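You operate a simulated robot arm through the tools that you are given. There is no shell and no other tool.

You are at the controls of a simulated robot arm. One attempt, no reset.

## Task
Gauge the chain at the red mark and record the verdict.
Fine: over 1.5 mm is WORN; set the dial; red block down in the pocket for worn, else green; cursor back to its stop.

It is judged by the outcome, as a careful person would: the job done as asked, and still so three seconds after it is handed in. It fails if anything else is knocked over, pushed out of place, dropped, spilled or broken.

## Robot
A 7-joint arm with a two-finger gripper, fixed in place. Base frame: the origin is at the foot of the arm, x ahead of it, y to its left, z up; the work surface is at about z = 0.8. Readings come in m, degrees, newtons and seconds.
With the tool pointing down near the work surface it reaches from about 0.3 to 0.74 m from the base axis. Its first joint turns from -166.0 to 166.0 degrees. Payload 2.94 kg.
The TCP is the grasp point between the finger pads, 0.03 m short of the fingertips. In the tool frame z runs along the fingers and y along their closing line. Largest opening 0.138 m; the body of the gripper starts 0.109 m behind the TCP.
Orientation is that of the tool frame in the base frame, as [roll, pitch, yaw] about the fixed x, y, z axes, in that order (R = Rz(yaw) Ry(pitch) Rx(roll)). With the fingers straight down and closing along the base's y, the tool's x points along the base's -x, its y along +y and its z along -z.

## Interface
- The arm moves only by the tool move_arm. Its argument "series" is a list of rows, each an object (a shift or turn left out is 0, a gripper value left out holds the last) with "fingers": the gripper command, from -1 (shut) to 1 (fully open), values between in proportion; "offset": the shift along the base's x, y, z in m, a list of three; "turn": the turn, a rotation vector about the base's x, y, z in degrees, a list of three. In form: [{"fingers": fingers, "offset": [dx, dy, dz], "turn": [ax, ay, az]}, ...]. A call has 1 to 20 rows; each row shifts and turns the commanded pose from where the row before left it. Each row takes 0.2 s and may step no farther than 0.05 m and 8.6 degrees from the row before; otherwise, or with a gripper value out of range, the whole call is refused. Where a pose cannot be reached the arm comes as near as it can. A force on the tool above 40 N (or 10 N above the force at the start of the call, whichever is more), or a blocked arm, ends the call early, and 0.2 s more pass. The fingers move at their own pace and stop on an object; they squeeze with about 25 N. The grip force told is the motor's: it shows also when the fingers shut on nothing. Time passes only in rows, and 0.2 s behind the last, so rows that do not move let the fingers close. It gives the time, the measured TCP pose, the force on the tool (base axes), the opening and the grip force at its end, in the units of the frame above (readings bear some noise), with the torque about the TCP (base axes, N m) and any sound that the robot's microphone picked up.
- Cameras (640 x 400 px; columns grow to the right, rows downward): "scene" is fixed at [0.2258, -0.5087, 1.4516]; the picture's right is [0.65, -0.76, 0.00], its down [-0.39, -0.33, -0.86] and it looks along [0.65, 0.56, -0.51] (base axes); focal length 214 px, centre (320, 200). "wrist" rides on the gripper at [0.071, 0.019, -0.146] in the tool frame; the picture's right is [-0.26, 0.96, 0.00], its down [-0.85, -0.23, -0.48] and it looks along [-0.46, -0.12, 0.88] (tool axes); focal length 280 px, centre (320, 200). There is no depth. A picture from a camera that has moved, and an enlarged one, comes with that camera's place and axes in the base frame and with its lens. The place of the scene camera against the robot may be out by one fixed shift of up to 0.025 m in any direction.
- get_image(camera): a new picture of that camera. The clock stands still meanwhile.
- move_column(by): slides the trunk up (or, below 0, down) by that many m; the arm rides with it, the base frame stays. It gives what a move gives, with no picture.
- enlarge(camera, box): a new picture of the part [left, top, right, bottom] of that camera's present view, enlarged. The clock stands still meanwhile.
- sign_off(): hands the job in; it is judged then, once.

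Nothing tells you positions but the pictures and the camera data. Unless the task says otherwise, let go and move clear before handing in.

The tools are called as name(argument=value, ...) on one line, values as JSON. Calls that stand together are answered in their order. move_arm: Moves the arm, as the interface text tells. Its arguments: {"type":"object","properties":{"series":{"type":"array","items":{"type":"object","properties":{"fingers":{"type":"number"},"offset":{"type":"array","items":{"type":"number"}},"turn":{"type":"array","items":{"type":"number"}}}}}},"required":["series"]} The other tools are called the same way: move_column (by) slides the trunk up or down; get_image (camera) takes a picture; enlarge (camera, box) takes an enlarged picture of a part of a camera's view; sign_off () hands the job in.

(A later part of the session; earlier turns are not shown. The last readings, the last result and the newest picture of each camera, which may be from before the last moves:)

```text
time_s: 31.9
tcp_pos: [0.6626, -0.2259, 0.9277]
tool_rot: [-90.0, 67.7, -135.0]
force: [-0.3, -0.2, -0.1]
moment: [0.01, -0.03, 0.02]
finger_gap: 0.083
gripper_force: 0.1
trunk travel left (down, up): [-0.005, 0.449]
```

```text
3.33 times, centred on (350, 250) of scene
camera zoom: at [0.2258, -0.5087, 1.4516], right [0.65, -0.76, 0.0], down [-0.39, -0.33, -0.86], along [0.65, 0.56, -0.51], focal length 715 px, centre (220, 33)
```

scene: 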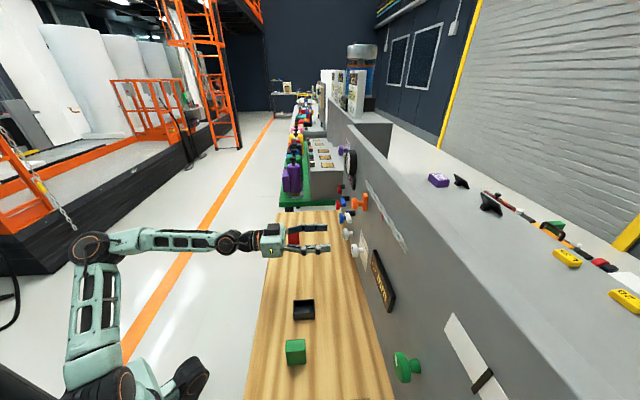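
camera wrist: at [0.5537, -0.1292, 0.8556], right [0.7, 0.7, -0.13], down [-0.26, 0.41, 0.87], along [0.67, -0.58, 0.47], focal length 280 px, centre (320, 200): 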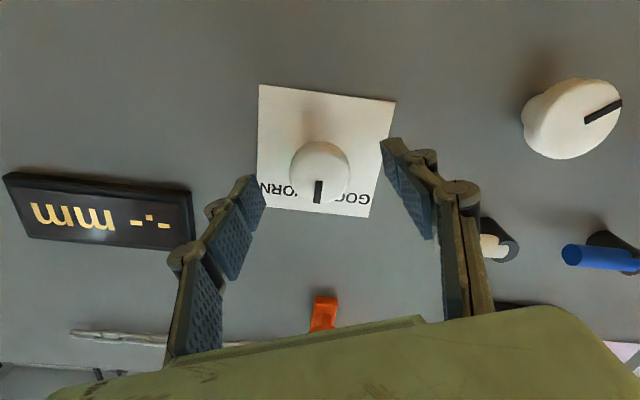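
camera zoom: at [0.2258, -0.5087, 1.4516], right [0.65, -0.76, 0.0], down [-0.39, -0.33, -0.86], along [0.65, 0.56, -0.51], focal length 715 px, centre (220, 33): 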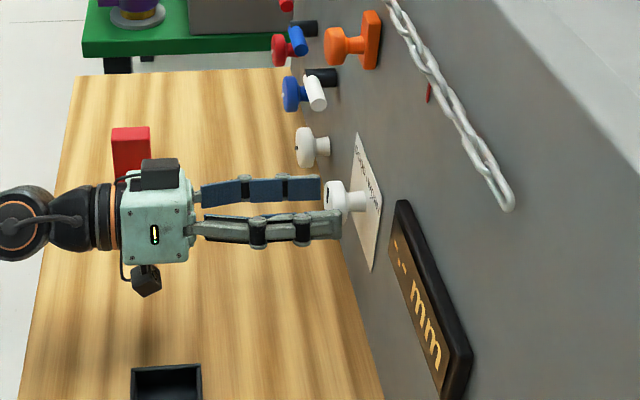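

The knob is centred between the fingers. I'll go the last 17 mm and close on it.

move_arm(series=[{"offset": [0.0127, -0.0113, 0]}, {"fingers": -1}, {}, {}, {}])

get_image(camera="wrist")

enlarge(camera="scene", box=[270, 190, 430, 310])

```text
time_s: 33.1
tcp_pos: [0.675, -0.2378, 0.9295]
tool_rot: [-90.0, 67.6, -134.9]
force: [-3.1, -4.8, 1.9]
moment: [-0.05, -0.04, -0.27]
finger_gap: 0.0399
gripper_force: 44.5
trunk travel left (down, up): [-0.005, 0.449]
```

```text
taken
camera wrist: at [0.566, -0.1414, 0.8559], right [0.7, 0.7, -0.12], down [-0.26, 0.41, 0.87], along [0.66, -0.58, 0.47], focal length 280 px, centre (320, 200)
```

wrist: 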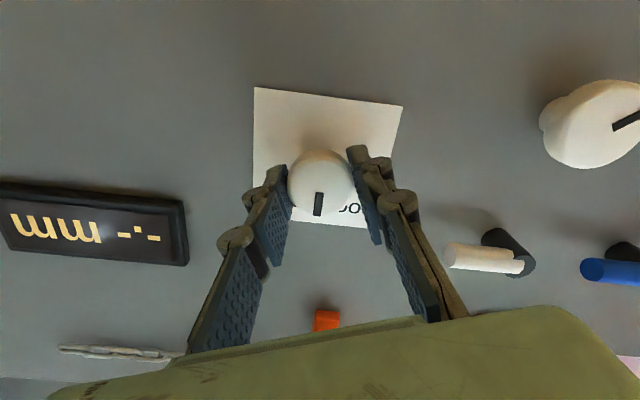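

```text
3.33 times, centred on (350, 250) of scene
camera zoom: at [0.2258, -0.5087, 1.4516], right [0.65, -0.76, 0.0], down [-0.39, -0.33, -0.86], along [0.65, 0.56, -0.51], focal length 715 px, centre (220, 33)
```

zoom: 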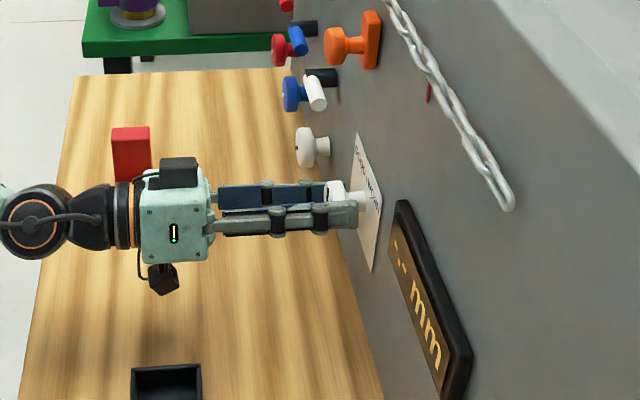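

I have a firm grip on the dial (gap 40 mm). Now I'll turn it clockwise in small steps to WORN.

move_arm(series=[{"turn": [3.5, -3.5, 0]}, {"turn": [3.5, -3.5, 0]}, {"turn": [3.5, -3.5, 0]}, {"turn": [3.5, -3.5, 0]}, {"turn": [3.5, -3.5, 0]}, {}])

get_image(camera="wrist")

```text
time_s: 34.5
tcp_pos: [0.676, -0.2373, 0.928]
tool_rot: [85.5, 87.4, 40.6]
force: [10.5, -17.7, 12.1]
moment: [-0.18, -0.19, -0.16]
finger_gap: 0.0402
gripper_force: 45.0
trunk travel left (down, up): [-0.005, 0.449]
```

```text
taken
camera wrist: at [0.5886, -0.119, 0.8582], right [0.67, 0.67, 0.3], down [-0.53, 0.15, 0.84], along [0.52, -0.72, 0.46], focal length 280 px, centre (320, 200)
```

wrist: 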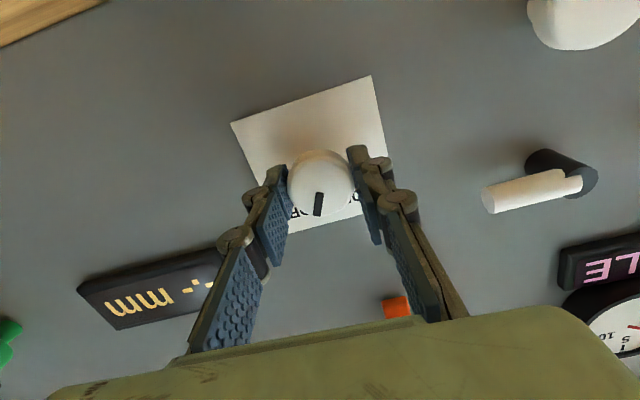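

The dial is following the gripper, about 25° round so far. I'll ease the contact force slightly and continue to 45°.

move_arm(series=[{"turn": [3.5, -3.5, 0], "offset": [0.0007, -0.0007, 0.001]}, {"turn": [3.5, -3.5, 0]}, {"turn": [3.5, -3.5, 0]}, {"turn": [3.5, -3.5, 0]}, {}])

get_image(camera="wrist")

enlarge(camera="wrist", box=[220, 80, 420, 240])

```text
time_s: 35.7
tcp_pos: [0.6771, -0.2357, 0.9259]
tool_rot: [90.1, 67.9, 45.3]
force: [-3.2, -3.1, 1.2]
moment: [-0.68, 0.43, -0.09]
finger_gap: 0.0405
gripper_force: 45.2
trunk travel left (down, up): [-0.005, 0.449]
```

```text
taken
camera wrist: at [0.6047, -0.1023, 0.8691], right [0.56, 0.56, 0.61], down [-0.71, -0.04, 0.7], along [0.42, -0.83, 0.38], focal length 280 px, centre (320, 200)
```

wrist: 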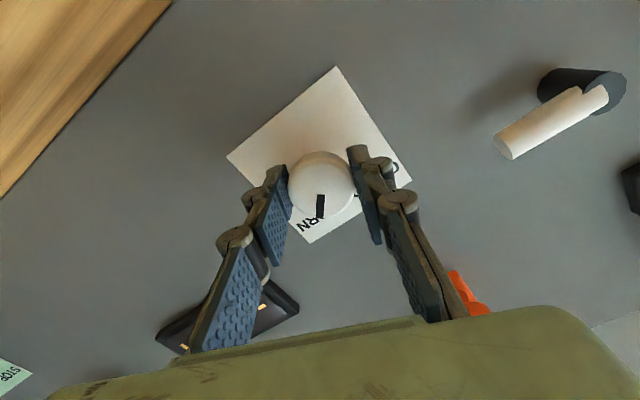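

```text
2.50 times, centred on (320, 160) of wrist
camera zoom: at [0.6047, -0.1023, 0.8691], right [0.56, 0.56, 0.61], down [-0.71, -0.04, 0.7], along [0.42, -0.83, 0.38], focal length 701 px, centre (320, 300)
```

zoom: 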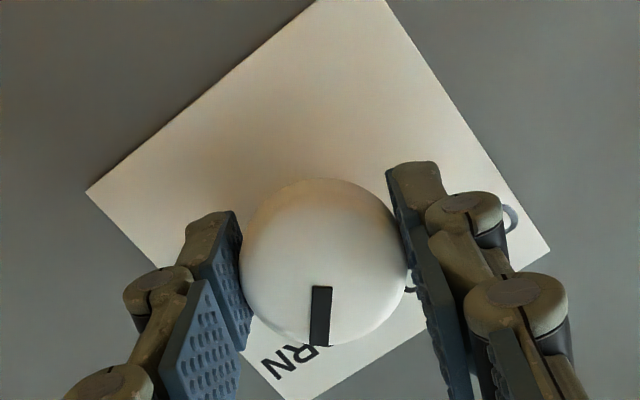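

The tool has turned about 45° and I now feel a resisting torque, which suggests a stop or detent. I'll release and back off to see where the pointer sits.

move_arm(series=[{"fingers": 0.2}, {}, {}, {"offset": [-0.0141, 0.0141, 0]}, {"offset": [-0.0177, 0.0177, 0]}, {"offset": [-0.0177, 0.0177, 0]}, {"offset": [-0.0177, 0.0177, 0]}, {}])

get_image(camera="wrist")

enlarge(camera="wrist", box=[220, 30, 420, 190])

enlarge(camera="scene", box=[330, 220, 390, 280])

```text
time_s: 37.5
tcp_pos: [0.6087, -0.1693, 0.9285]
tool_rot: [89.9, 67.9, 44.9]
force: [-0.8, -0.1, 0.2]
moment: [-0.02, 0.0, 0.01]
finger_gap: 0.0828
gripper_force: 0.0
trunk travel left (down, up): [-0.005, 0.449]
```

```text
taken
camera wrist: at [0.5372, -0.0352, 0.8705], right [0.56, 0.56, 0.61], down [-0.71, -0.04, 0.7], along [0.42, -0.83, 0.38], focal length 280 px, centre (320, 200)
```

wrist: 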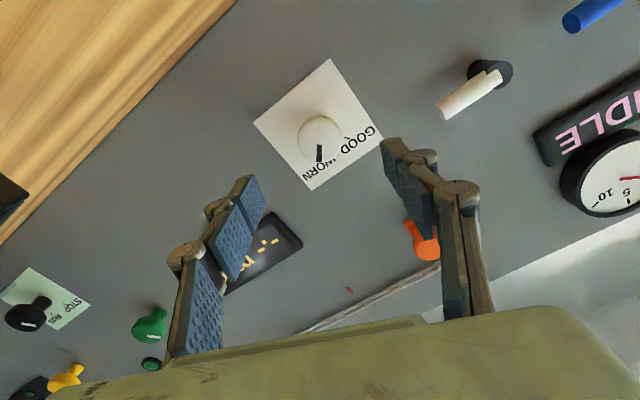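

```text
2.50 times, centred on (320, 110) of wrist
camera zoom: at [0.5372, -0.0352, 0.8705], right [0.56, 0.56, 0.61], down [-0.71, -0.04, 0.7], along [0.42, -0.83, 0.38], focal length 701 px, centre (320, 425)
```

zoom: 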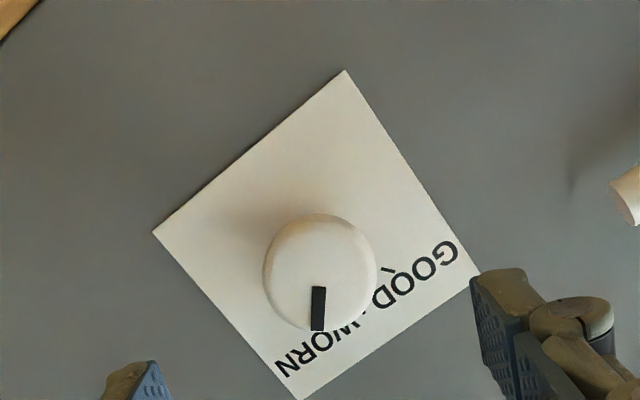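

```text
6.67 times, centred on (360, 250) of scene
camera zoom: at [0.2258, -0.5087, 1.4516], right [0.65, -0.76, 0.0], down [-0.39, -0.33, -0.86], along [0.65, 0.56, -0.51], focal length 1430 px, centre (53, -133)
```

zoom: 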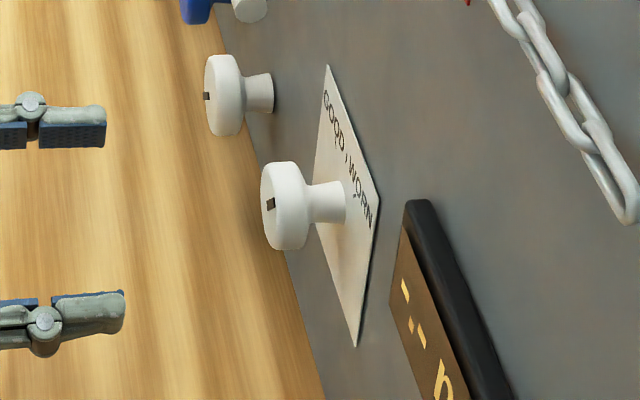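

The pointer now leans about 40° toward WORN, so I need a cleaner look at it against the WORN tick. I'll raise up and pitch the camera level with the dial.

move_arm(series=[{"offset": [-0.01, 0.01, 0.025], "turn": [-5.3, 5.3, 0]}, {"offset": [-0.01, 0.01, 0.025], "turn": [-5.3, 5.3, 0]}, {"offset": [-0.01, 0.01, 0.025], "turn": [-5.0, 5.0, 0]}, {"offset": [0, 0, 0.02], "turn": [5.6, 5.6, 0]}, {"turn": [5.6, 5.6, 0]}, {"turn": [5.6, 5.6, 0]}, {}])

get_image(camera="wrist")

```text
time_s: 39.1
tcp_pos: [0.5811, -0.1387, 1.0249]
tool_rot: [179.9, 66.2, 134.9]
force: [-0.1, -0.8, 0.7]
moment: [0.04, -0.02, -0.04]
finger_gap: 0.0826
gripper_force: 0.1
trunk travel left (down, up): [-0.005, 0.449]
```

```text
taken
camera wrist: at [0.4794, -0.0106, 1.0186], right [0.76, 0.61, 0.24], down [-0.23, -0.1, 0.97], along [0.61, -0.79, 0.07], focal length 280 px, centre (320, 200)
```

wrist: 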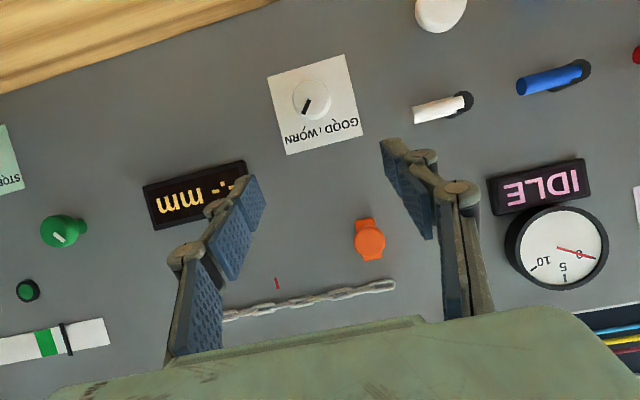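

enlarge(camera="wrist", box=[260, 50, 370, 160])

get_image(camera="scene")

```text
3.64 times, centred on (315, 105) of wrist
camera zoom: at [0.4794, -0.0106, 1.0186], right [0.76, 0.61, 0.24], down [-0.23, -0.1, 0.97], along [0.61, -0.79, 0.07], focal length 1020 px, centre (338, 546)
```

zoom: 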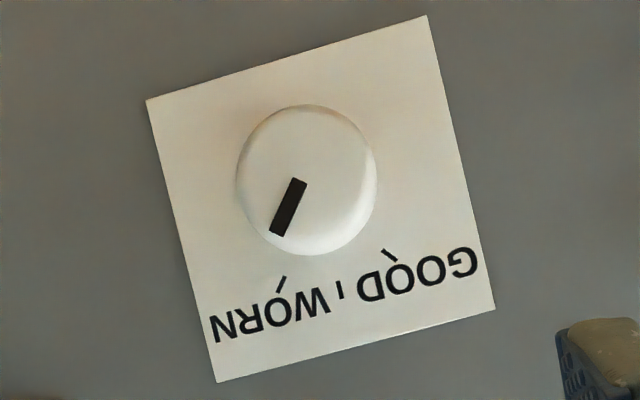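

```text
taken
```

scene: 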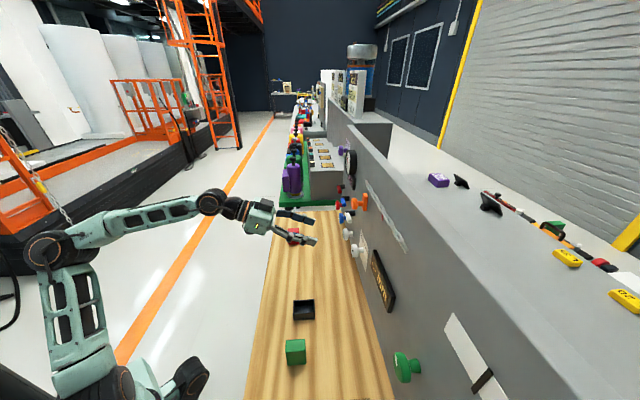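

The pointer sits roughly 5° short of the WORN tick. I'll re-grip the dial and turn it the last few degrees, watching the torque for a stop.

move_arm(series=[{"offset": [0, 0, -0.03], "turn": [-5.6, -5.6, 0]}, {"offset": [0, 0, -0.03], "turn": [-5.6, -5.6, 0]}, {"offset": [-0.0024, -0.0024, -0.03], "turn": [-5.6, -5.6, 0]}, {"offset": [0.015, -0.015, -0.006]}, {"offset": [0.02, -0.02, 0]}, {"offset": [0.02, -0.02, 0]}, {"offset": [0.02, -0.02, 0]}, {}])

get_image(camera="wrist")

enlarge(camera="wrist", box=[220, 80, 420, 240])

```text
time_s: 40.9
tcp_pos: [0.6521, -0.2175, 0.9273]
tool_rot: [53.9, 89.9, 9.0]
force: [-0.3, -1.0, 0.4]
moment: [0.0, -0.03, 0.03]
finger_gap: 0.0828
gripper_force: 0.1
trunk travel left (down, up): [-0.005, 0.449]
```

```text
taken
camera wrist: at [0.5632, -0.1008, 0.8558], right [0.68, 0.68, 0.26], down [-0.5, 0.17, 0.85], along [0.53, -0.71, 0.46], focal length 280 px, centre (320, 200)
```

wrist: 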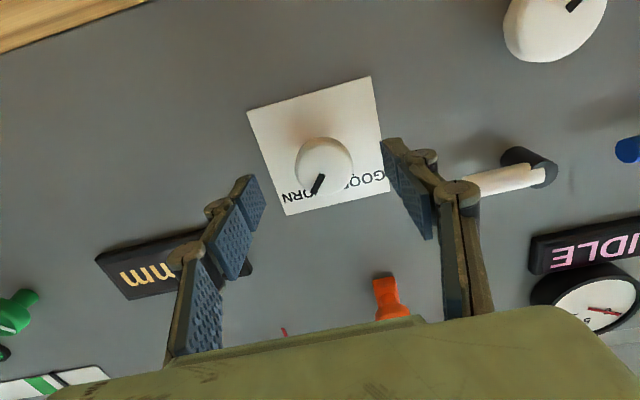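

```text
2.50 times, centred on (320, 160) of wrist
camera zoom: at [0.5632, -0.1008, 0.8558], right [0.68, 0.68, 0.26], down [-0.5, 0.17, 0.85], along [0.53, -0.71, 0.46], focal length 701 px, centre (320, 300)
```

zoom: 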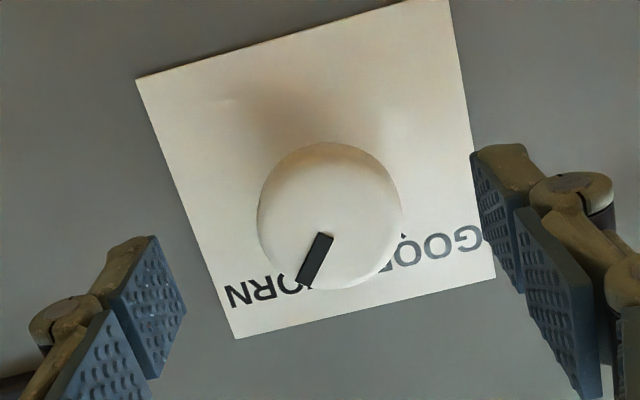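

move_arm(series=[{"offset": [0.0138, -0.0086, 0.001]}, {"offset": [0.0108, -0.0108, 0]}, {"fingers": -1}, {}, {}, {}])

move_arm(series=[{"turn": [2.1, -2.1, 0]}, {}])

move_arm(series=[{"turn": [2.1, -2.1, 0]}, {}])

enlarge(camera="wrist", box=[220, 80, 420, 240])

```text
time_s: 42.3
tcp_pos: [0.6764, -0.2376, 0.9269]
tool_rot: [96.5, 89.9, 51.5]
force: [-7.5, -6.4, -1.3]
moment: [-0.03, -0.01, -0.25]
finger_gap: 0.0406
gripper_force: 44.8
trunk travel left (down, up): [-0.005, 0.449]
```

```text
time_s: 42.9
tcp_pos: [0.6758, -0.2373, 0.9283]
tool_rot: [89.1, 87.0, 43.9]
force: [-3.0, -11.4, 0.2]
moment: [-0.37, 0.49, -0.22]
finger_gap: 0.0405
gripper_force: 44.6
trunk travel left (down, up): [-0.005, 0.449]
```

```text
time_s: 43.5
tcp_pos: [0.6753, -0.2374, 0.9284]
tool_rot: [88.8, 83.8, 43.8]
force: [-1.0, -15.5, 4.4]
moment: [-0.59, 0.11, -0.26]
finger_gap: 0.0407
gripper_force: 45.0
trunk travel left (down, up): [-0.005, 0.449]
```

```text
2.50 times, centred on (320, 160) of wrist
camera zoom: at [0.5921, -0.116, 0.86], right [0.66, 0.66, 0.36], down [-0.56, 0.11, 0.82], along [0.5, -0.74, 0.45], focal length 701 px, centre (320, 300)
```

zoom: 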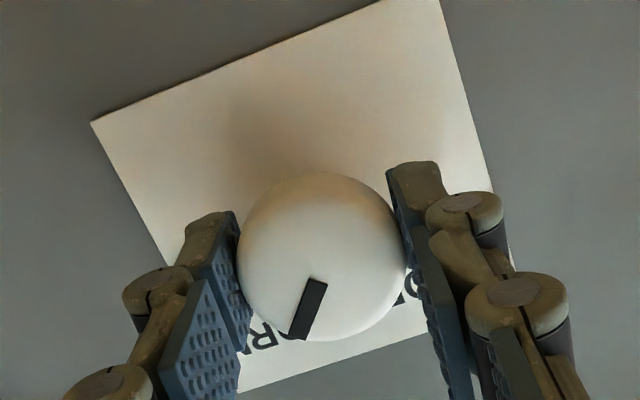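

Turning on gives an immediate resisting torque and the fingers just slip, so the dial is hard against its WORN end stop. I'll release, back out and check it.

move_arm(series=[{"fingers": 0.2}, {}, {}, {"offset": [-0.0141, 0.0141, 0]}, {"offset": [-0.0177, 0.0177, 0]}, {"offset": [-0.0177, 0.0177, 0.01]}, {"offset": [-0.0177, 0.0177, 0.02]}, {"offset": [0, 0, 0.03], "turn": [3.5, 7.5, 0]}, {"offset": [0, 0, 0.03], "turn": [5.6, 5.6, 0]}, {"turn": [5.6, 5.6, 0]}, {}])

get_image(camera="wrist")

```text
time_s: 45.9
tcp_pos: [0.6084, -0.1703, 1.0182]
tool_rot: [173.1, 66.2, 127.1]
force: [0.1, 0.0, 0.5]
moment: [-0.02, -0.01, -0.01]
finger_gap: 0.0828
gripper_force: 0.0
trunk travel left (down, up): [-0.005, 0.449]
```

```text
taken
camera wrist: at [0.5115, -0.0391, 1.0135], right [0.76, 0.58, 0.29], down [-0.27, -0.12, 0.96], along [0.59, -0.8, 0.06], focal length 280 px, centre (320, 200)
```

wrist: 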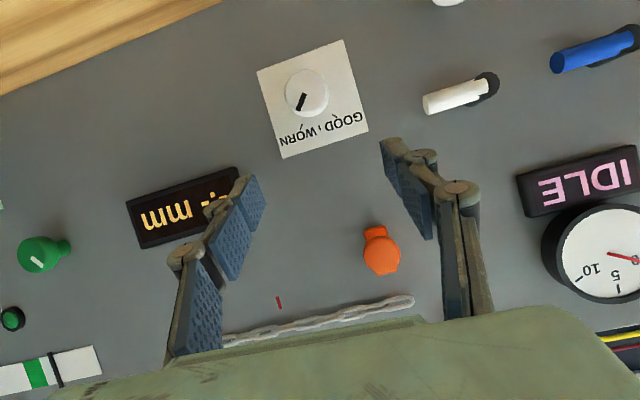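

enlarge(camera="wrist", box=[270, 50, 350, 150])

```text
4.00 times, centred on (310, 100) of wrist
camera zoom: at [0.5115, -0.0391, 1.0135], right [0.76, 0.58, 0.29], down [-0.27, -0.12, 0.96], along [0.59, -0.8, 0.06], focal length 1122 px, centre (360, 600)
```

zoom: 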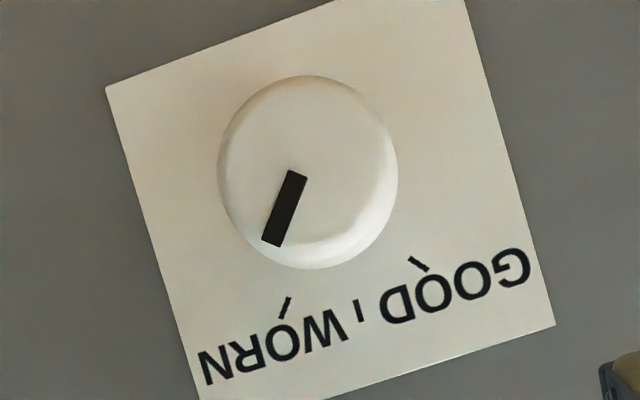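

The pointer is now parallel to the WORN tick and at its stop, so the dial is set. Next comes the red block: I'll raise the trunk, then pitch the tool to point down while moving toward the block.

move_column(by=0.22)

move_arm(series=[{"offset": [-0.01, 0.01, 0], "turn": [5.1, 5.34, 0.334]}, {"offset": [-0.005, 0.019, 0], "turn": [5.1, 5.34, 0.334]}, {"offset": [0, 0.019, 0], "turn": [5.1, 5.34, 0.334]}, {"offset": [0, 0.019, 0], "turn": [5.1, 5.34, 0.334]}, {"offset": [0, 0.019, -0.01], "turn": [5.1, 5.34, 0.334]}, {"offset": [0, 0.019, -0.01], "turn": [5.1, 5.34, 0.334]}, {"offset": [0, 0.019, -0.02], "turn": [5.1, 5.34, 0.334]}, {"offset": [0, 0.019, -0.02], "turn": [5.1, 5.34, 0.334]}, {"offset": [0, 0.019, -0.02], "turn": [5.1, 5.34, 0.334]}, {}])

get_image(camera="wrist")

get_image(camera="scene")

```text
time_s: 48.2
tcp_pos: [0.6094, -0.1691, 1.2392]
tool_rot: [173.0, 66.1, 127.1]
force: [-0.3, 0.3, 0.5]
moment: [-0.05, -0.03, -0.02]
finger_gap: 0.0827
gripper_force: 0.1
trunk travel left (down, up): [-0.225, 0.229]
```

```text
time_s: 50.4
tcp_pos: [0.5904, -0.008, 1.1563]
tool_rot: [179.6, 0.1, 134.8]
force: [0.0, -0.7, 0.7]
moment: [0.02, 0.02, 0.03]
finger_gap: 0.0826
gripper_force: 0.1
out of reach, approached as far as the arm can: row 9
trunk travel left (down, up): [-0.225, 0.229]
```

```text
taken
camera wrist: at [0.5536, 0.0555, 1.302], right [0.87, 0.5, 0.01], down [0.43, -0.77, 0.48], along [0.24, -0.41, -0.88], focal length 280 px, centre (320, 200)
```

wrist: 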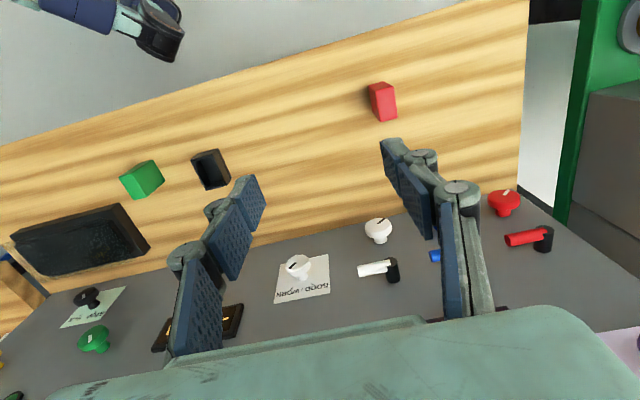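

```text
taken
```

scene: 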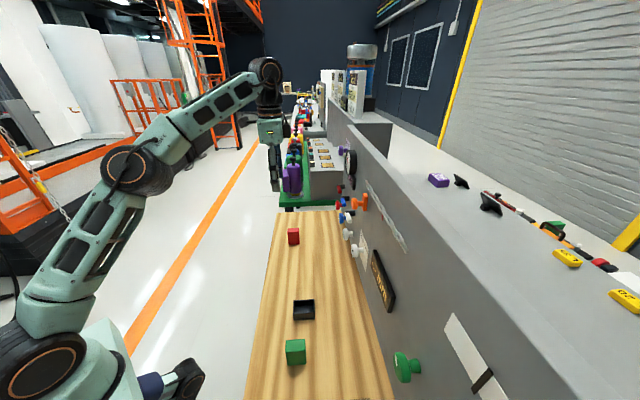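

The tool points down now and I can see the red block, pocket and green block on the bench. I'll enlarge to measure the block and pocket.

enlarge(camera="wrist", box=[340, 65, 430, 140])

enlarge(camera="wrist", box=[110, 130, 250, 210])

enlarge(camera="scene", box=[265, 215, 325, 320])

```text
5.33 times, centred on (385, 102) of wrist
camera zoom: at [0.5536, 0.0555, 1.302], right [0.87, 0.5, 0.01], down [0.43, -0.77, 0.48], along [0.24, -0.41, -0.88], focal length 1495 px, centre (-27, 720)
```

zoom: 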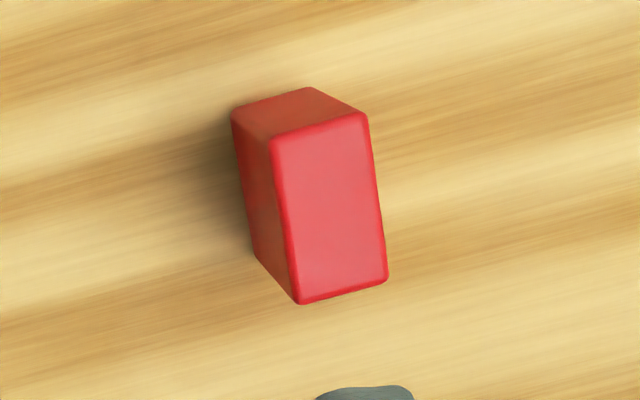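

```text
4.57 times, centred on (180, 170) of wrist
camera zoom: at [0.5536, 0.0555, 1.302], right [0.87, 0.5, 0.01], down [0.43, -0.77, 0.48], along [0.24, -0.41, -0.88], focal length 1282 px, centre (960, 337)
```

zoom: 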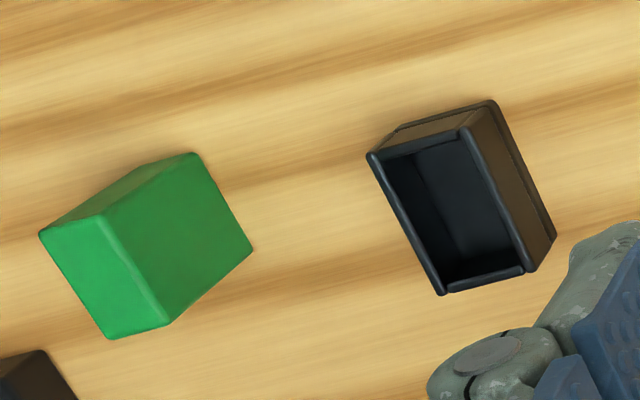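

```text
3.81 times, centred on (295, 268) of scene
camera zoom: at [0.2258, -0.5087, 1.4516], right [0.65, -0.76, 0.0], down [-0.39, -0.33, -0.86], along [0.65, 0.56, -0.51], focal length 817 px, centre (415, -57)
```

zoom: 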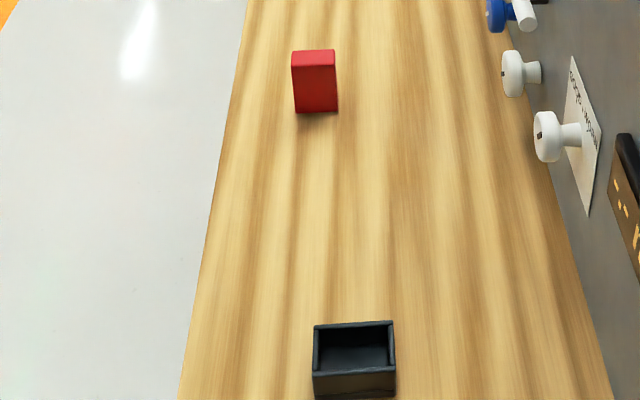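

The red block is about 24 × 47 mm and roughly 60 mm tall, centred near (0.679, 0.043). The pocket is about 41 × 64 mm outside, centred near (0.479, -0.215), and both line up with the wall axes. I'll move above the red block and re-measure.

move_arm(series=[{"offset": [0.012, 0.007, -0.03]}, {"offset": [0.018, 0.0105, -0.03]}, {"offset": [0.018, 0.0105, -0.03]}, {"offset": [0.018, 0.0105, -0.03]}, {"offset": [0.018, 0.0105, -0.03]}, {}])

get_image(camera="wrist")

get_image(camera="scene")

```text
time_s: 51.8
tcp_pos: [0.6772, 0.0411, 1.0061]
tool_rot: [179.8, 0.0, 134.9]
force: [0.3, 0.1, 0.5]
moment: [-0.01, 0.02, -0.01]
finger_gap: 0.0825
gripper_force: 0.1
trunk travel left (down, up): [-0.225, 0.229]
```

```text
taken
camera wrist: at [0.6397, 0.1047, 1.1511], right [0.87, 0.5, 0.0], down [0.44, -0.77, 0.47], along [0.24, -0.41, -0.88], focal length 280 px, centre (320, 200)
```

wrist: 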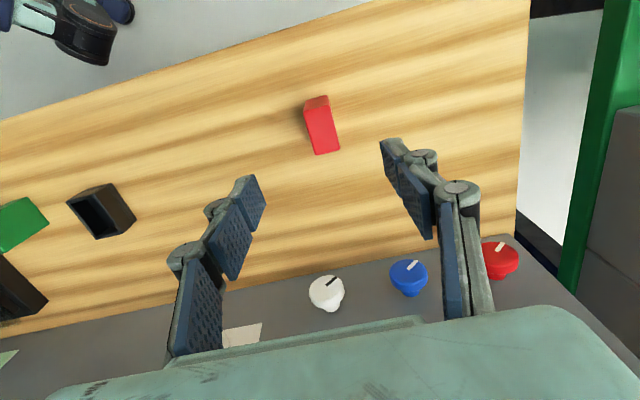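

```text
taken
```

scene: 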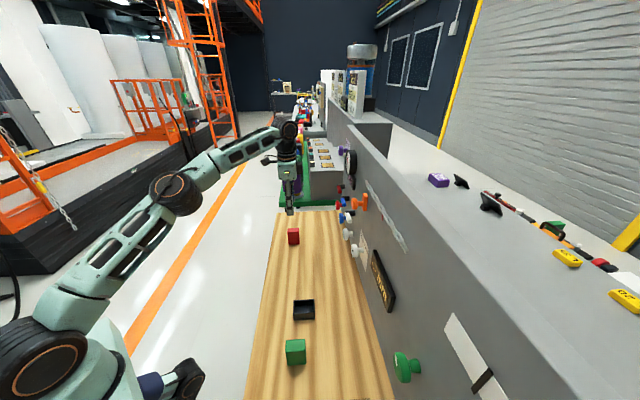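

enlarge(camera="wrist", box=[280, 80, 370, 170])

enlarge(camera="wrist", box=[50, 165, 150, 255])

```text
4.44 times, centred on (325, 125) of wrist
camera zoom: at [0.6397, 0.1047, 1.1511], right [0.87, 0.5, 0.0], down [0.44, -0.77, 0.47], along [0.24, -0.41, -0.88], focal length 1246 px, centre (298, 533)
```

zoom: 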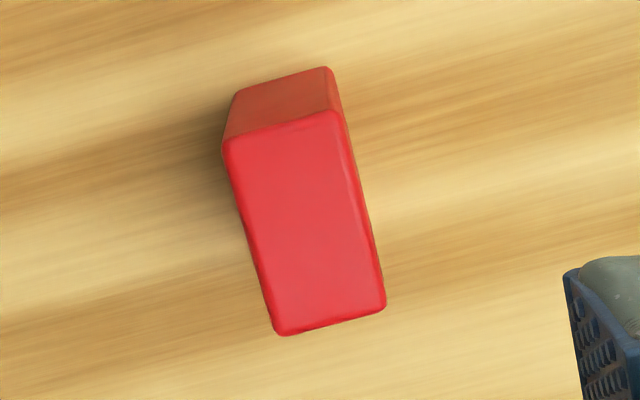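

```text
4.44 times, centred on (100, 210) of wrist
camera zoom: at [0.6397, 0.1047, 1.1511], right [0.87, 0.5, 0.0], down [0.44, -0.77, 0.47], along [0.24, -0.41, -0.88], focal length 1246 px, centre (1298, 156)
```

zoom: 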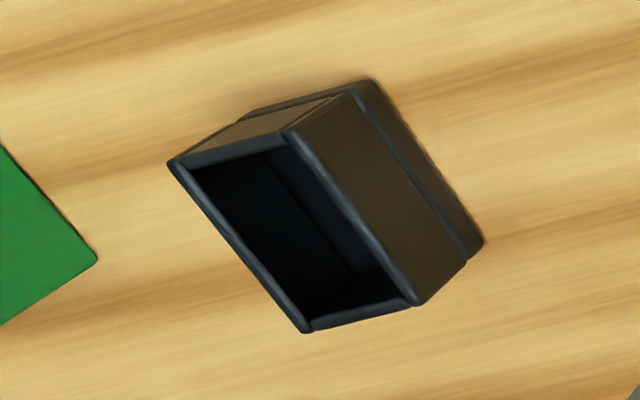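

The block's top face is centred at n=0.452, t=0.510, aligned with the fingers, with its top at about z=0.865. The pocket rim looks to be near z=0.84, so I must hold the block by its top 23–25 mm. Descending in stages.

move_arm(series=[{"offset": [0.0028, 0, -0.035]}, {"offset": [0, 0, -0.035]}, {"offset": [0, 0, -0.03]}, {}])

get_image(camera="wrist")

enlarge(camera="scene", box=[250, 180, 340, 260])

```text
time_s: 52.8
tcp_pos: [0.6768, 0.0425, 0.907]
tool_rot: [179.8, 0.0, 134.8]
force: [0.7, 0.6, -0.7]
moment: [0.02, 0.01, -0.01]
finger_gap: 0.0828
gripper_force: 0.1
trunk travel left (down, up): [-0.225, 0.229]
```

```text
taken
camera wrist: at [0.6408, 0.1059, 1.0526], right [0.87, 0.5, 0.0], down [0.44, -0.76, 0.47], along [0.24, -0.41, -0.88], focal length 280 px, centre (320, 200)
```

wrist: 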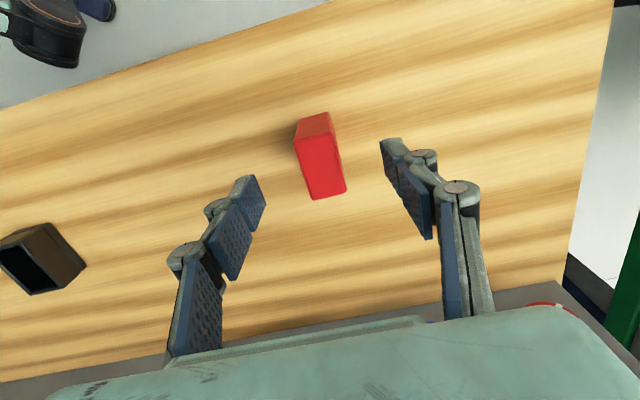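

```text
5.00 times, centred on (295, 220) of scene
camera zoom: at [0.2258, -0.5087, 1.4516], right [0.65, -0.76, 0.0], down [-0.39, -0.33, -0.86], along [0.65, 0.56, -0.51], focal length 1072 px, centre (445, 100)
```

zoom: 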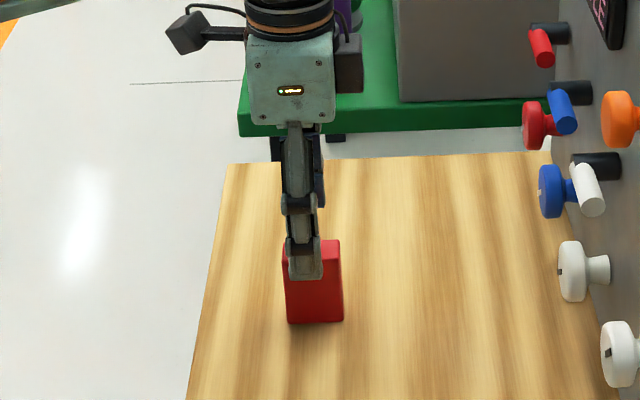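

Nearly aligned. I'll correct by 2–3 mm, go down to grasp height and close.

move_arm(series=[{"offset": [0.0028, -0.001, -0.018]}, {"offset": [0, 0, -0.018]}, {}, {"fingers": -1}, {}, {}, {}, {}])

get_image(camera="wrist")

enlarge(camera="scene", box=[250, 180, 340, 260])

```text
time_s: 54.6
tcp_pos: [0.6811, 0.0424, 0.8709]
tool_rot: [179.7, 0.1, 134.9]
force: [-0.6, 0.3, -1.1]
moment: [0.01, -0.01, 0.02]
finger_gap: 0.0272
gripper_force: 25.1
trunk travel left (down, up): [-0.225, 0.229]
```

```text
taken
camera wrist: at [0.6442, 0.1049, 1.0178], right [0.87, 0.5, 0.0], down [0.44, -0.77, 0.47], along [0.24, -0.41, -0.88], focal length 280 px, centre (320, 200)
```

wrist: 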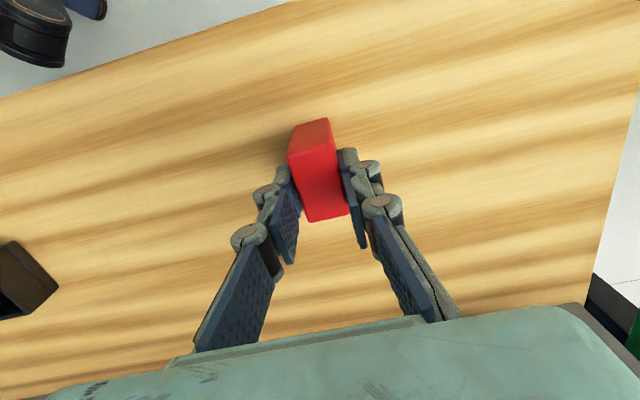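

```text
5.00 times, centred on (295, 220) of scene
camera zoom: at [0.2258, -0.5087, 1.4516], right [0.65, -0.76, 0.0], down [-0.39, -0.33, -0.86], along [0.65, 0.56, -0.51], focal length 1072 px, centre (445, 100)
```

zoom: 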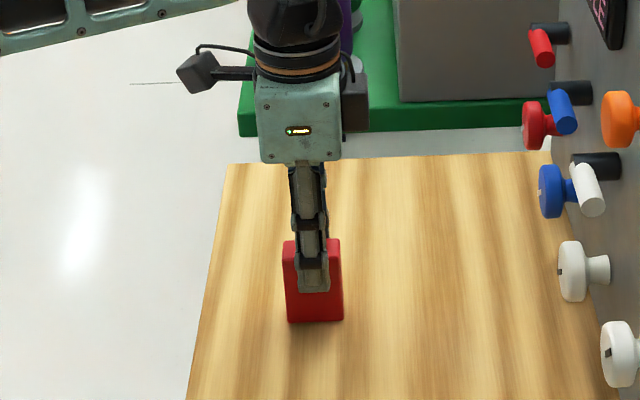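

The block is held (gap 27.2 mm, matching its width). I'll lift it straight up and carry it toward the pocket.

move_arm(series=[{"offset": [0, 0, 0.02]}, {"offset": [0, 0, 0.03]}, {"offset": [0, 0, 0.04]}, {"offset": [0, 0, 0.02]}, {"offset": [-0.015, -0.025, 0]}, {"offset": [-0.02, -0.03, 0]}, {"offset": [-0.025, -0.032, 0]}, {"offset": [-0.025, -0.032, 0]}, {"offset": [-0.025, -0.032, 0]}, {"offset": [-0.025, -0.032, 0]}, {"offset": [-0.02, -0.025, 0]}, {}])

get_image(camera="wrist")

get_image(camera="scene")

```text
time_s: 57.2
tcp_pos: [0.5266, -0.1686, 0.9793]
tool_rot: [179.8, -0.1, 134.9]
force: [0.5, 0.4, -1.0]
moment: [0.07, -0.01, 0.01]
finger_gap: 0.027
gripper_force: 24.8
trunk travel left (down, up): [-0.225, 0.229]
```

```text
taken
camera wrist: at [0.4899, -0.1052, 1.1256], right [0.87, 0.5, 0.0], down [0.44, -0.77, 0.47], along [0.24, -0.41, -0.88], focal length 280 px, centre (320, 200)
```

wrist: 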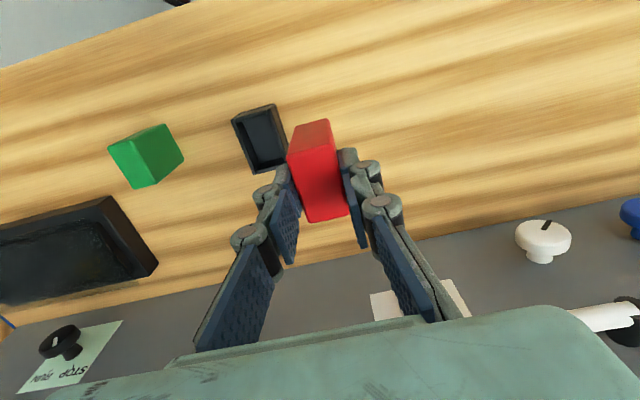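

```text
taken
```

scene: 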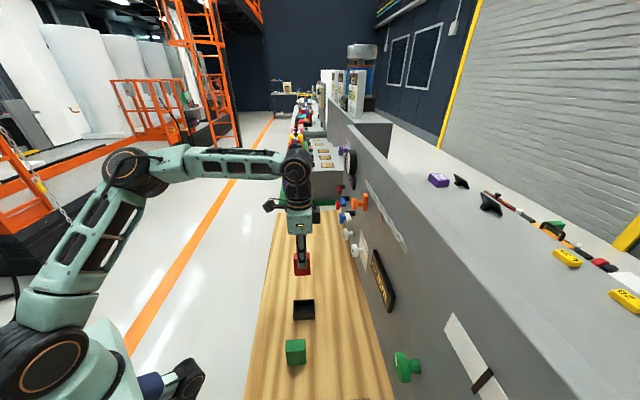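

The block is held securely and the pocket is just to the right. I'll enlarge to measure the pocket opening.

enlarge(camera="wrist", box=[215, 90, 355, 230])

enlarge(camera="scene", box=[265, 240, 345, 330])

```text
2.86 times, centred on (285, 160) of wrist
camera zoom: at [0.4899, -0.1052, 1.1256], right [0.87, 0.5, 0.0], down [0.44, -0.77, 0.47], along [0.24, -0.41, -0.88], focal length 801 px, centre (420, 314)
```

zoom: 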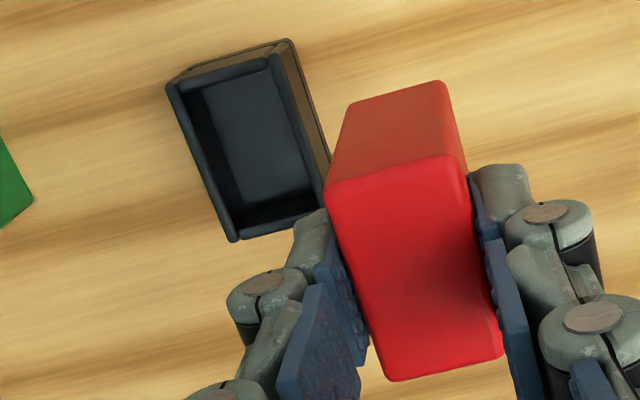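

```text
4.44 times, centred on (305, 285) of scene
camera zoom: at [0.2258, -0.5087, 1.4516], right [0.65, -0.76, 0.0], down [-0.39, -0.33, -0.86], along [0.65, 0.56, -0.51], focal length 953 px, centre (387, -178)
```

zoom: 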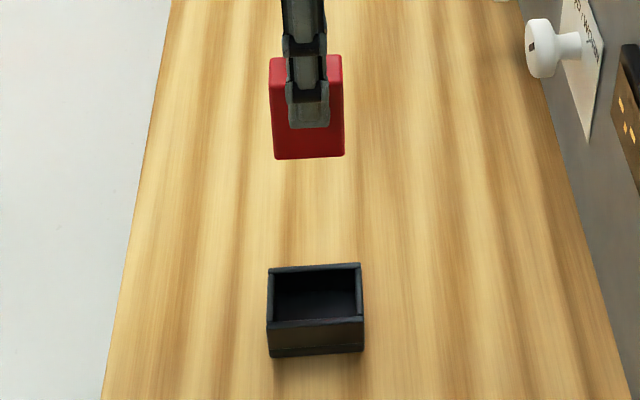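

The pocket is centred near n=0.491, t=0.1885, with its rim at z≈0.834 and about 2–3 mm of clearance on each side of the block. I'll move directly above it and lower to just over the rim for a fine alignment check.

move_arm(series=[{"offset": [-0.0154, -0.015, 0]}, {"offset": [-0.0154, -0.015, 0]}, {"offset": [-0.0154, -0.0151, 0]}, {}, {"offset": [0, 0, -0.025]}, {"offset": [0, 0, -0.025]}, {}])

enlarge(camera="wrist", box=[250, 80, 400, 230])

enlarge(camera="scene", box=[265, 240, 345, 330])

```text
time_s: 58.8
tcp_pos: [0.4804, -0.2123, 0.9289]
tool_rot: [179.7, -0.1, 134.9]
force: [0.1, -1.2, -1.0]
moment: [0.0, 0.01, 0.0]
finger_gap: 0.0271
gripper_force: 25.4
trunk travel left (down, up): [-0.225, 0.229]
```

```text
2.67 times, centred on (325, 155) of wrist
camera zoom: at [0.4432, -0.1491, 1.075], right [0.87, 0.5, 0.0], down [0.44, -0.76, 0.47], along [0.24, -0.41, -0.88], focal length 748 px, centre (307, 320)
```

zoom: 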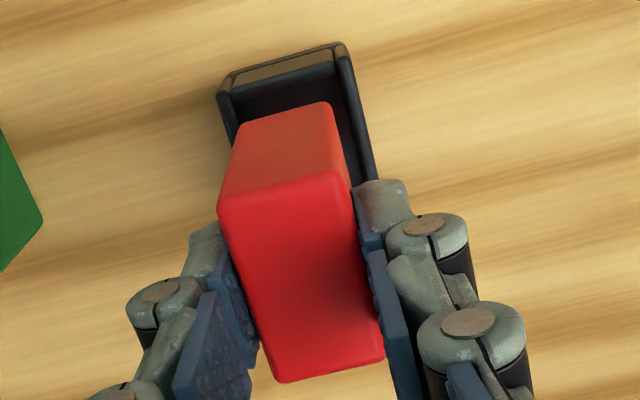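

```text
4.44 times, centred on (305, 285) of scene
camera zoom: at [0.2258, -0.5087, 1.4516], right [0.65, -0.76, 0.0], down [-0.39, -0.33, -0.86], along [0.65, 0.56, -0.51], focal length 953 px, centre (387, -178)
```

zoom: 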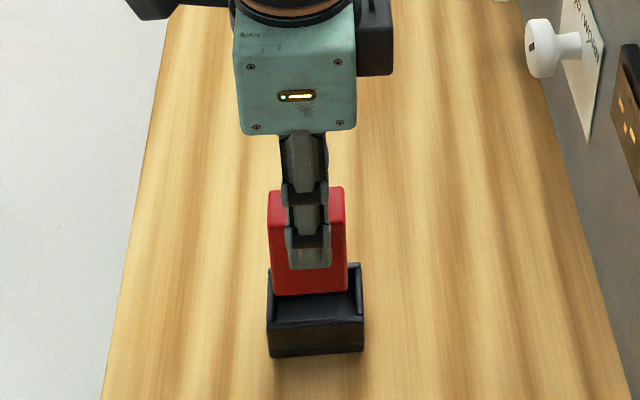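

The block lines up with the pocket to within about a millimetre across and is 2–3 mm short along the length. I'll nudge it and lower it just into the mouth of the pocket.

move_arm(series=[{"offset": [0.0014, -0.0014, 0]}, {"offset": [0, 0, -0.012]}, {"offset": [0, 0, -0.012]}, {"offset": [0, 0, -0.006]}, {}])

enlarge(camera="wrist", box=[250, 80, 400, 230])

enlarge(camera="scene", box=[265, 240, 345, 330])

```text
time_s: 60.0
tcp_pos: [0.4814, -0.213, 0.9]
tool_rot: [179.9, 0.0, 135.0]
force: [-1.1, 0.3, 0.1]
moment: [0.0, 0.02, 0.03]
finger_gap: 0.0272
gripper_force: 24.9
trunk travel left (down, up): [-0.225, 0.229]
```

```text
2.67 times, centred on (325, 155) of wrist
camera zoom: at [0.4445, -0.1506, 1.0462], right [0.87, 0.5, 0.0], down [0.44, -0.77, 0.47], along [0.24, -0.41, -0.88], focal length 748 px, centre (307, 320)
```

zoom: 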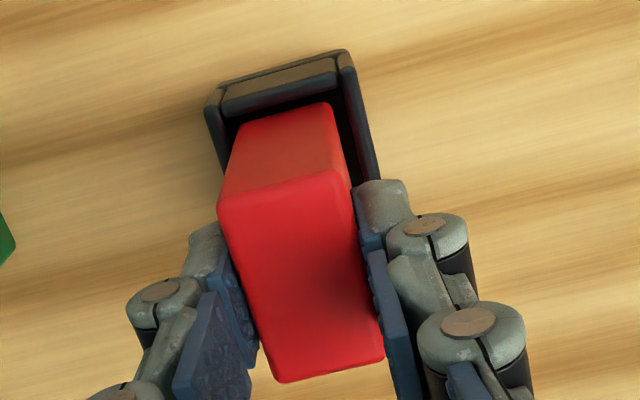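

```text
4.44 times, centred on (305, 285) of scene
camera zoom: at [0.2258, -0.5087, 1.4516], right [0.65, -0.76, 0.0], down [-0.39, -0.33, -0.86], along [0.65, 0.56, -0.51], focal length 953 px, centre (387, -178)
```

zoom: 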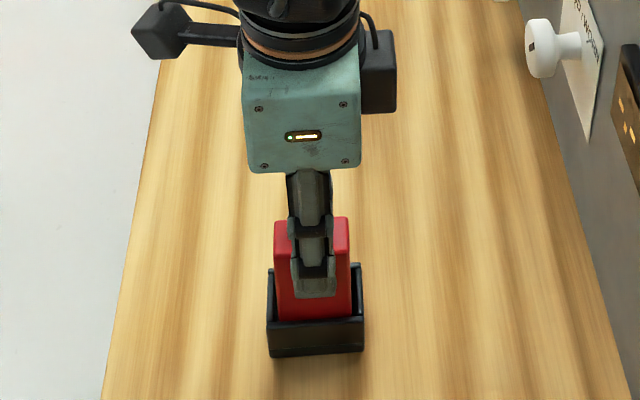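

The block's bottom is at the rim with no contact force. I'll check the side clearances up close before lowering it fully.

enlarge(camera="wrist", box=[290, 90, 360, 150])

enlarge(camera="scene", box=[285, 280, 325, 325])

```text
6.67 times, centred on (325, 120) of wrist
camera zoom: at [0.4445, -0.1506, 1.0462], right [0.87, 0.5, 0.0], down [0.44, -0.77, 0.47], along [0.24, -0.41, -0.88], focal length 1869 px, centre (287, 733)
```

zoom: 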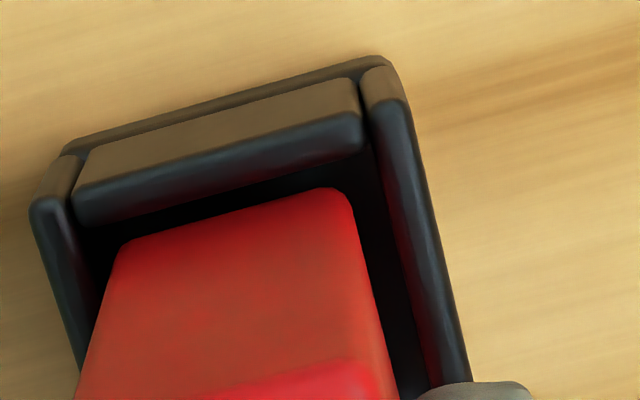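

```text
8.89 times, centred on (305, 302) of scene
camera zoom: at [0.2258, -0.5087, 1.4516], right [0.65, -0.76, 0.0], down [-0.39, -0.33, -0.86], along [0.65, 0.56, -0.51], focal length 1906 px, centre (453, -711)
```

zoom: 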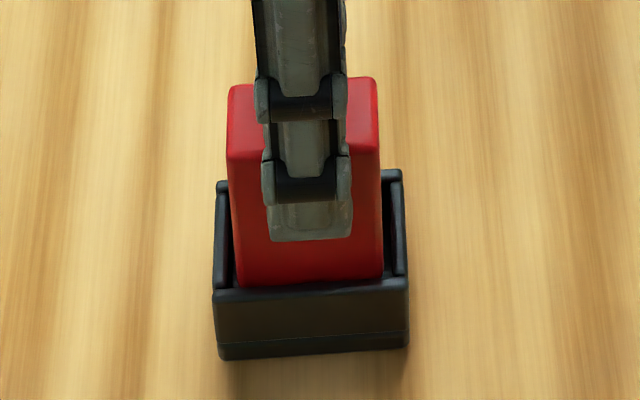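

The clearances look even, about 4 mm on each side, and the fingertips will stay above the rim. I'll lower the block into the pocket.

move_arm(series=[{"offset": [0, 0, -0.01]}, {"offset": [0, 0, -0.008]}, {"offset": [0, 0, -0.004]}, {}])

enlarge(camera="scene", box=[285, 280, 325, 325])

enlarge(camera="wrist", box=[250, 80, 400, 230])

```text
time_s: 61.0
tcp_pos: [0.4823, -0.2147, 0.8805]
tool_rot: [179.6, 0.3, 135.0]
force: [1.8, -0.3, 18.5]
moment: [-0.03, -0.08, 0.03]
finger_gap: 0.0272
gripper_force: 25.0
trunk travel left (down, up): [-0.225, 0.229]
```

```text
8.89 times, centred on (305, 302) of scene
camera zoom: at [0.2258, -0.5087, 1.4516], right [0.65, -0.76, 0.0], down [-0.39, -0.33, -0.86], along [0.65, 0.56, -0.51], focal length 1906 px, centre (453, -711)
```

zoom: 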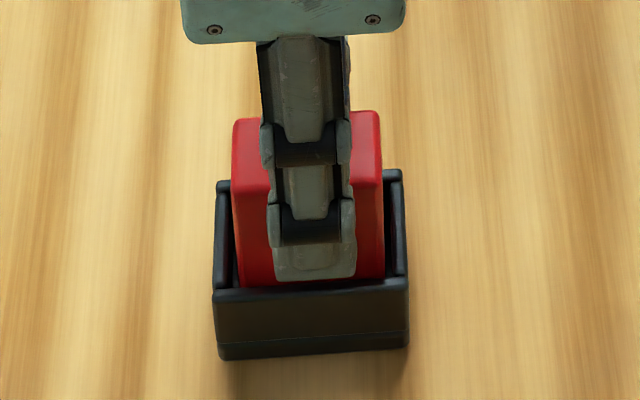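

```text
2.67 times, centred on (325, 155) of wrist
camera zoom: at [0.4443, -0.1509, 1.0254], right [0.87, 0.5, 0.01], down [0.43, -0.76, 0.48], along [0.24, -0.41, -0.88], focal length 748 px, centre (307, 320)
```

zoom: 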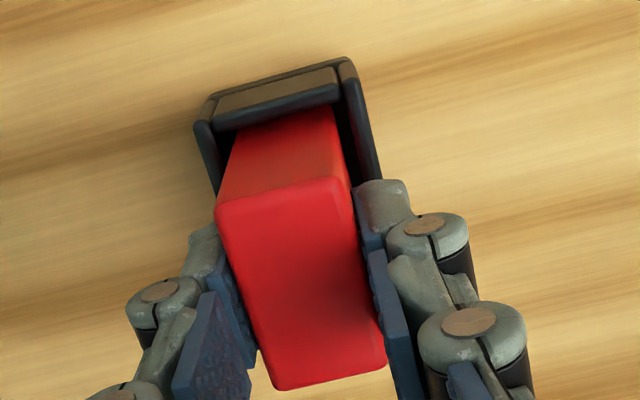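

The block has met the pocket floor: there's an 18 N upward force with its bottom about 24 mm below the rim and the fingers still above the rim. I'll open gently and lift away.

move_arm(series=[{"offset": [0, 0, 0.002]}, {"fingers": -0.2}, {}, {}, {}])

enlarge(camera="scene", box=[285, 280, 325, 325])

enlarge(camera="wrist", box=[250, 80, 400, 230])

```text
time_s: 62.2
tcp_pos: [0.4817, -0.2143, 0.8791]
tool_rot: [179.9, 0.0, 135.0]
force: [0.3, 1.0, 0.2]
moment: [0.01, 0.0, -0.04]
finger_gap: 0.0551
gripper_force: 0.1
trunk travel left (down, up): [-0.225, 0.229]
```

```text
8.89 times, centred on (305, 302) of scene
camera zoom: at [0.2258, -0.5087, 1.4516], right [0.65, -0.76, 0.0], down [-0.39, -0.33, -0.86], along [0.65, 0.56, -0.51], focal length 1906 px, centre (453, -711)
```

zoom: 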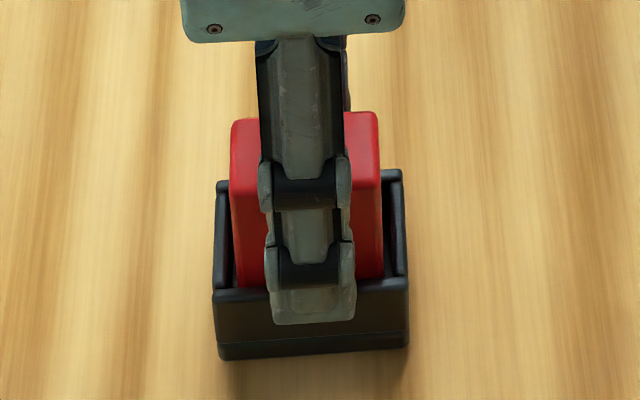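

```text
2.67 times, centred on (325, 155) of wrist
camera zoom: at [0.4445, -0.1509, 1.0259], right [0.87, 0.5, 0.0], down [0.44, -0.77, 0.47], along [0.24, -0.41, -0.88], focal length 748 px, centre (307, 320)
```

zoom: 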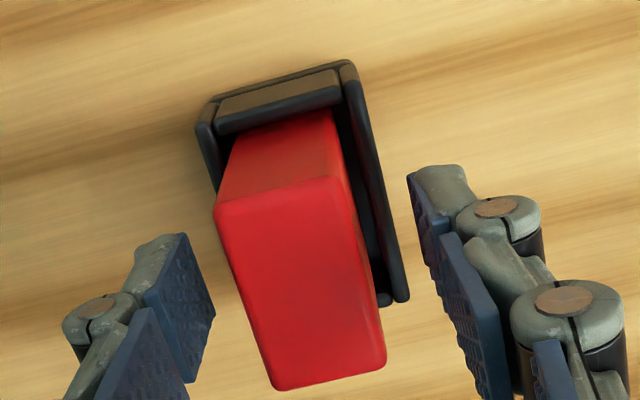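

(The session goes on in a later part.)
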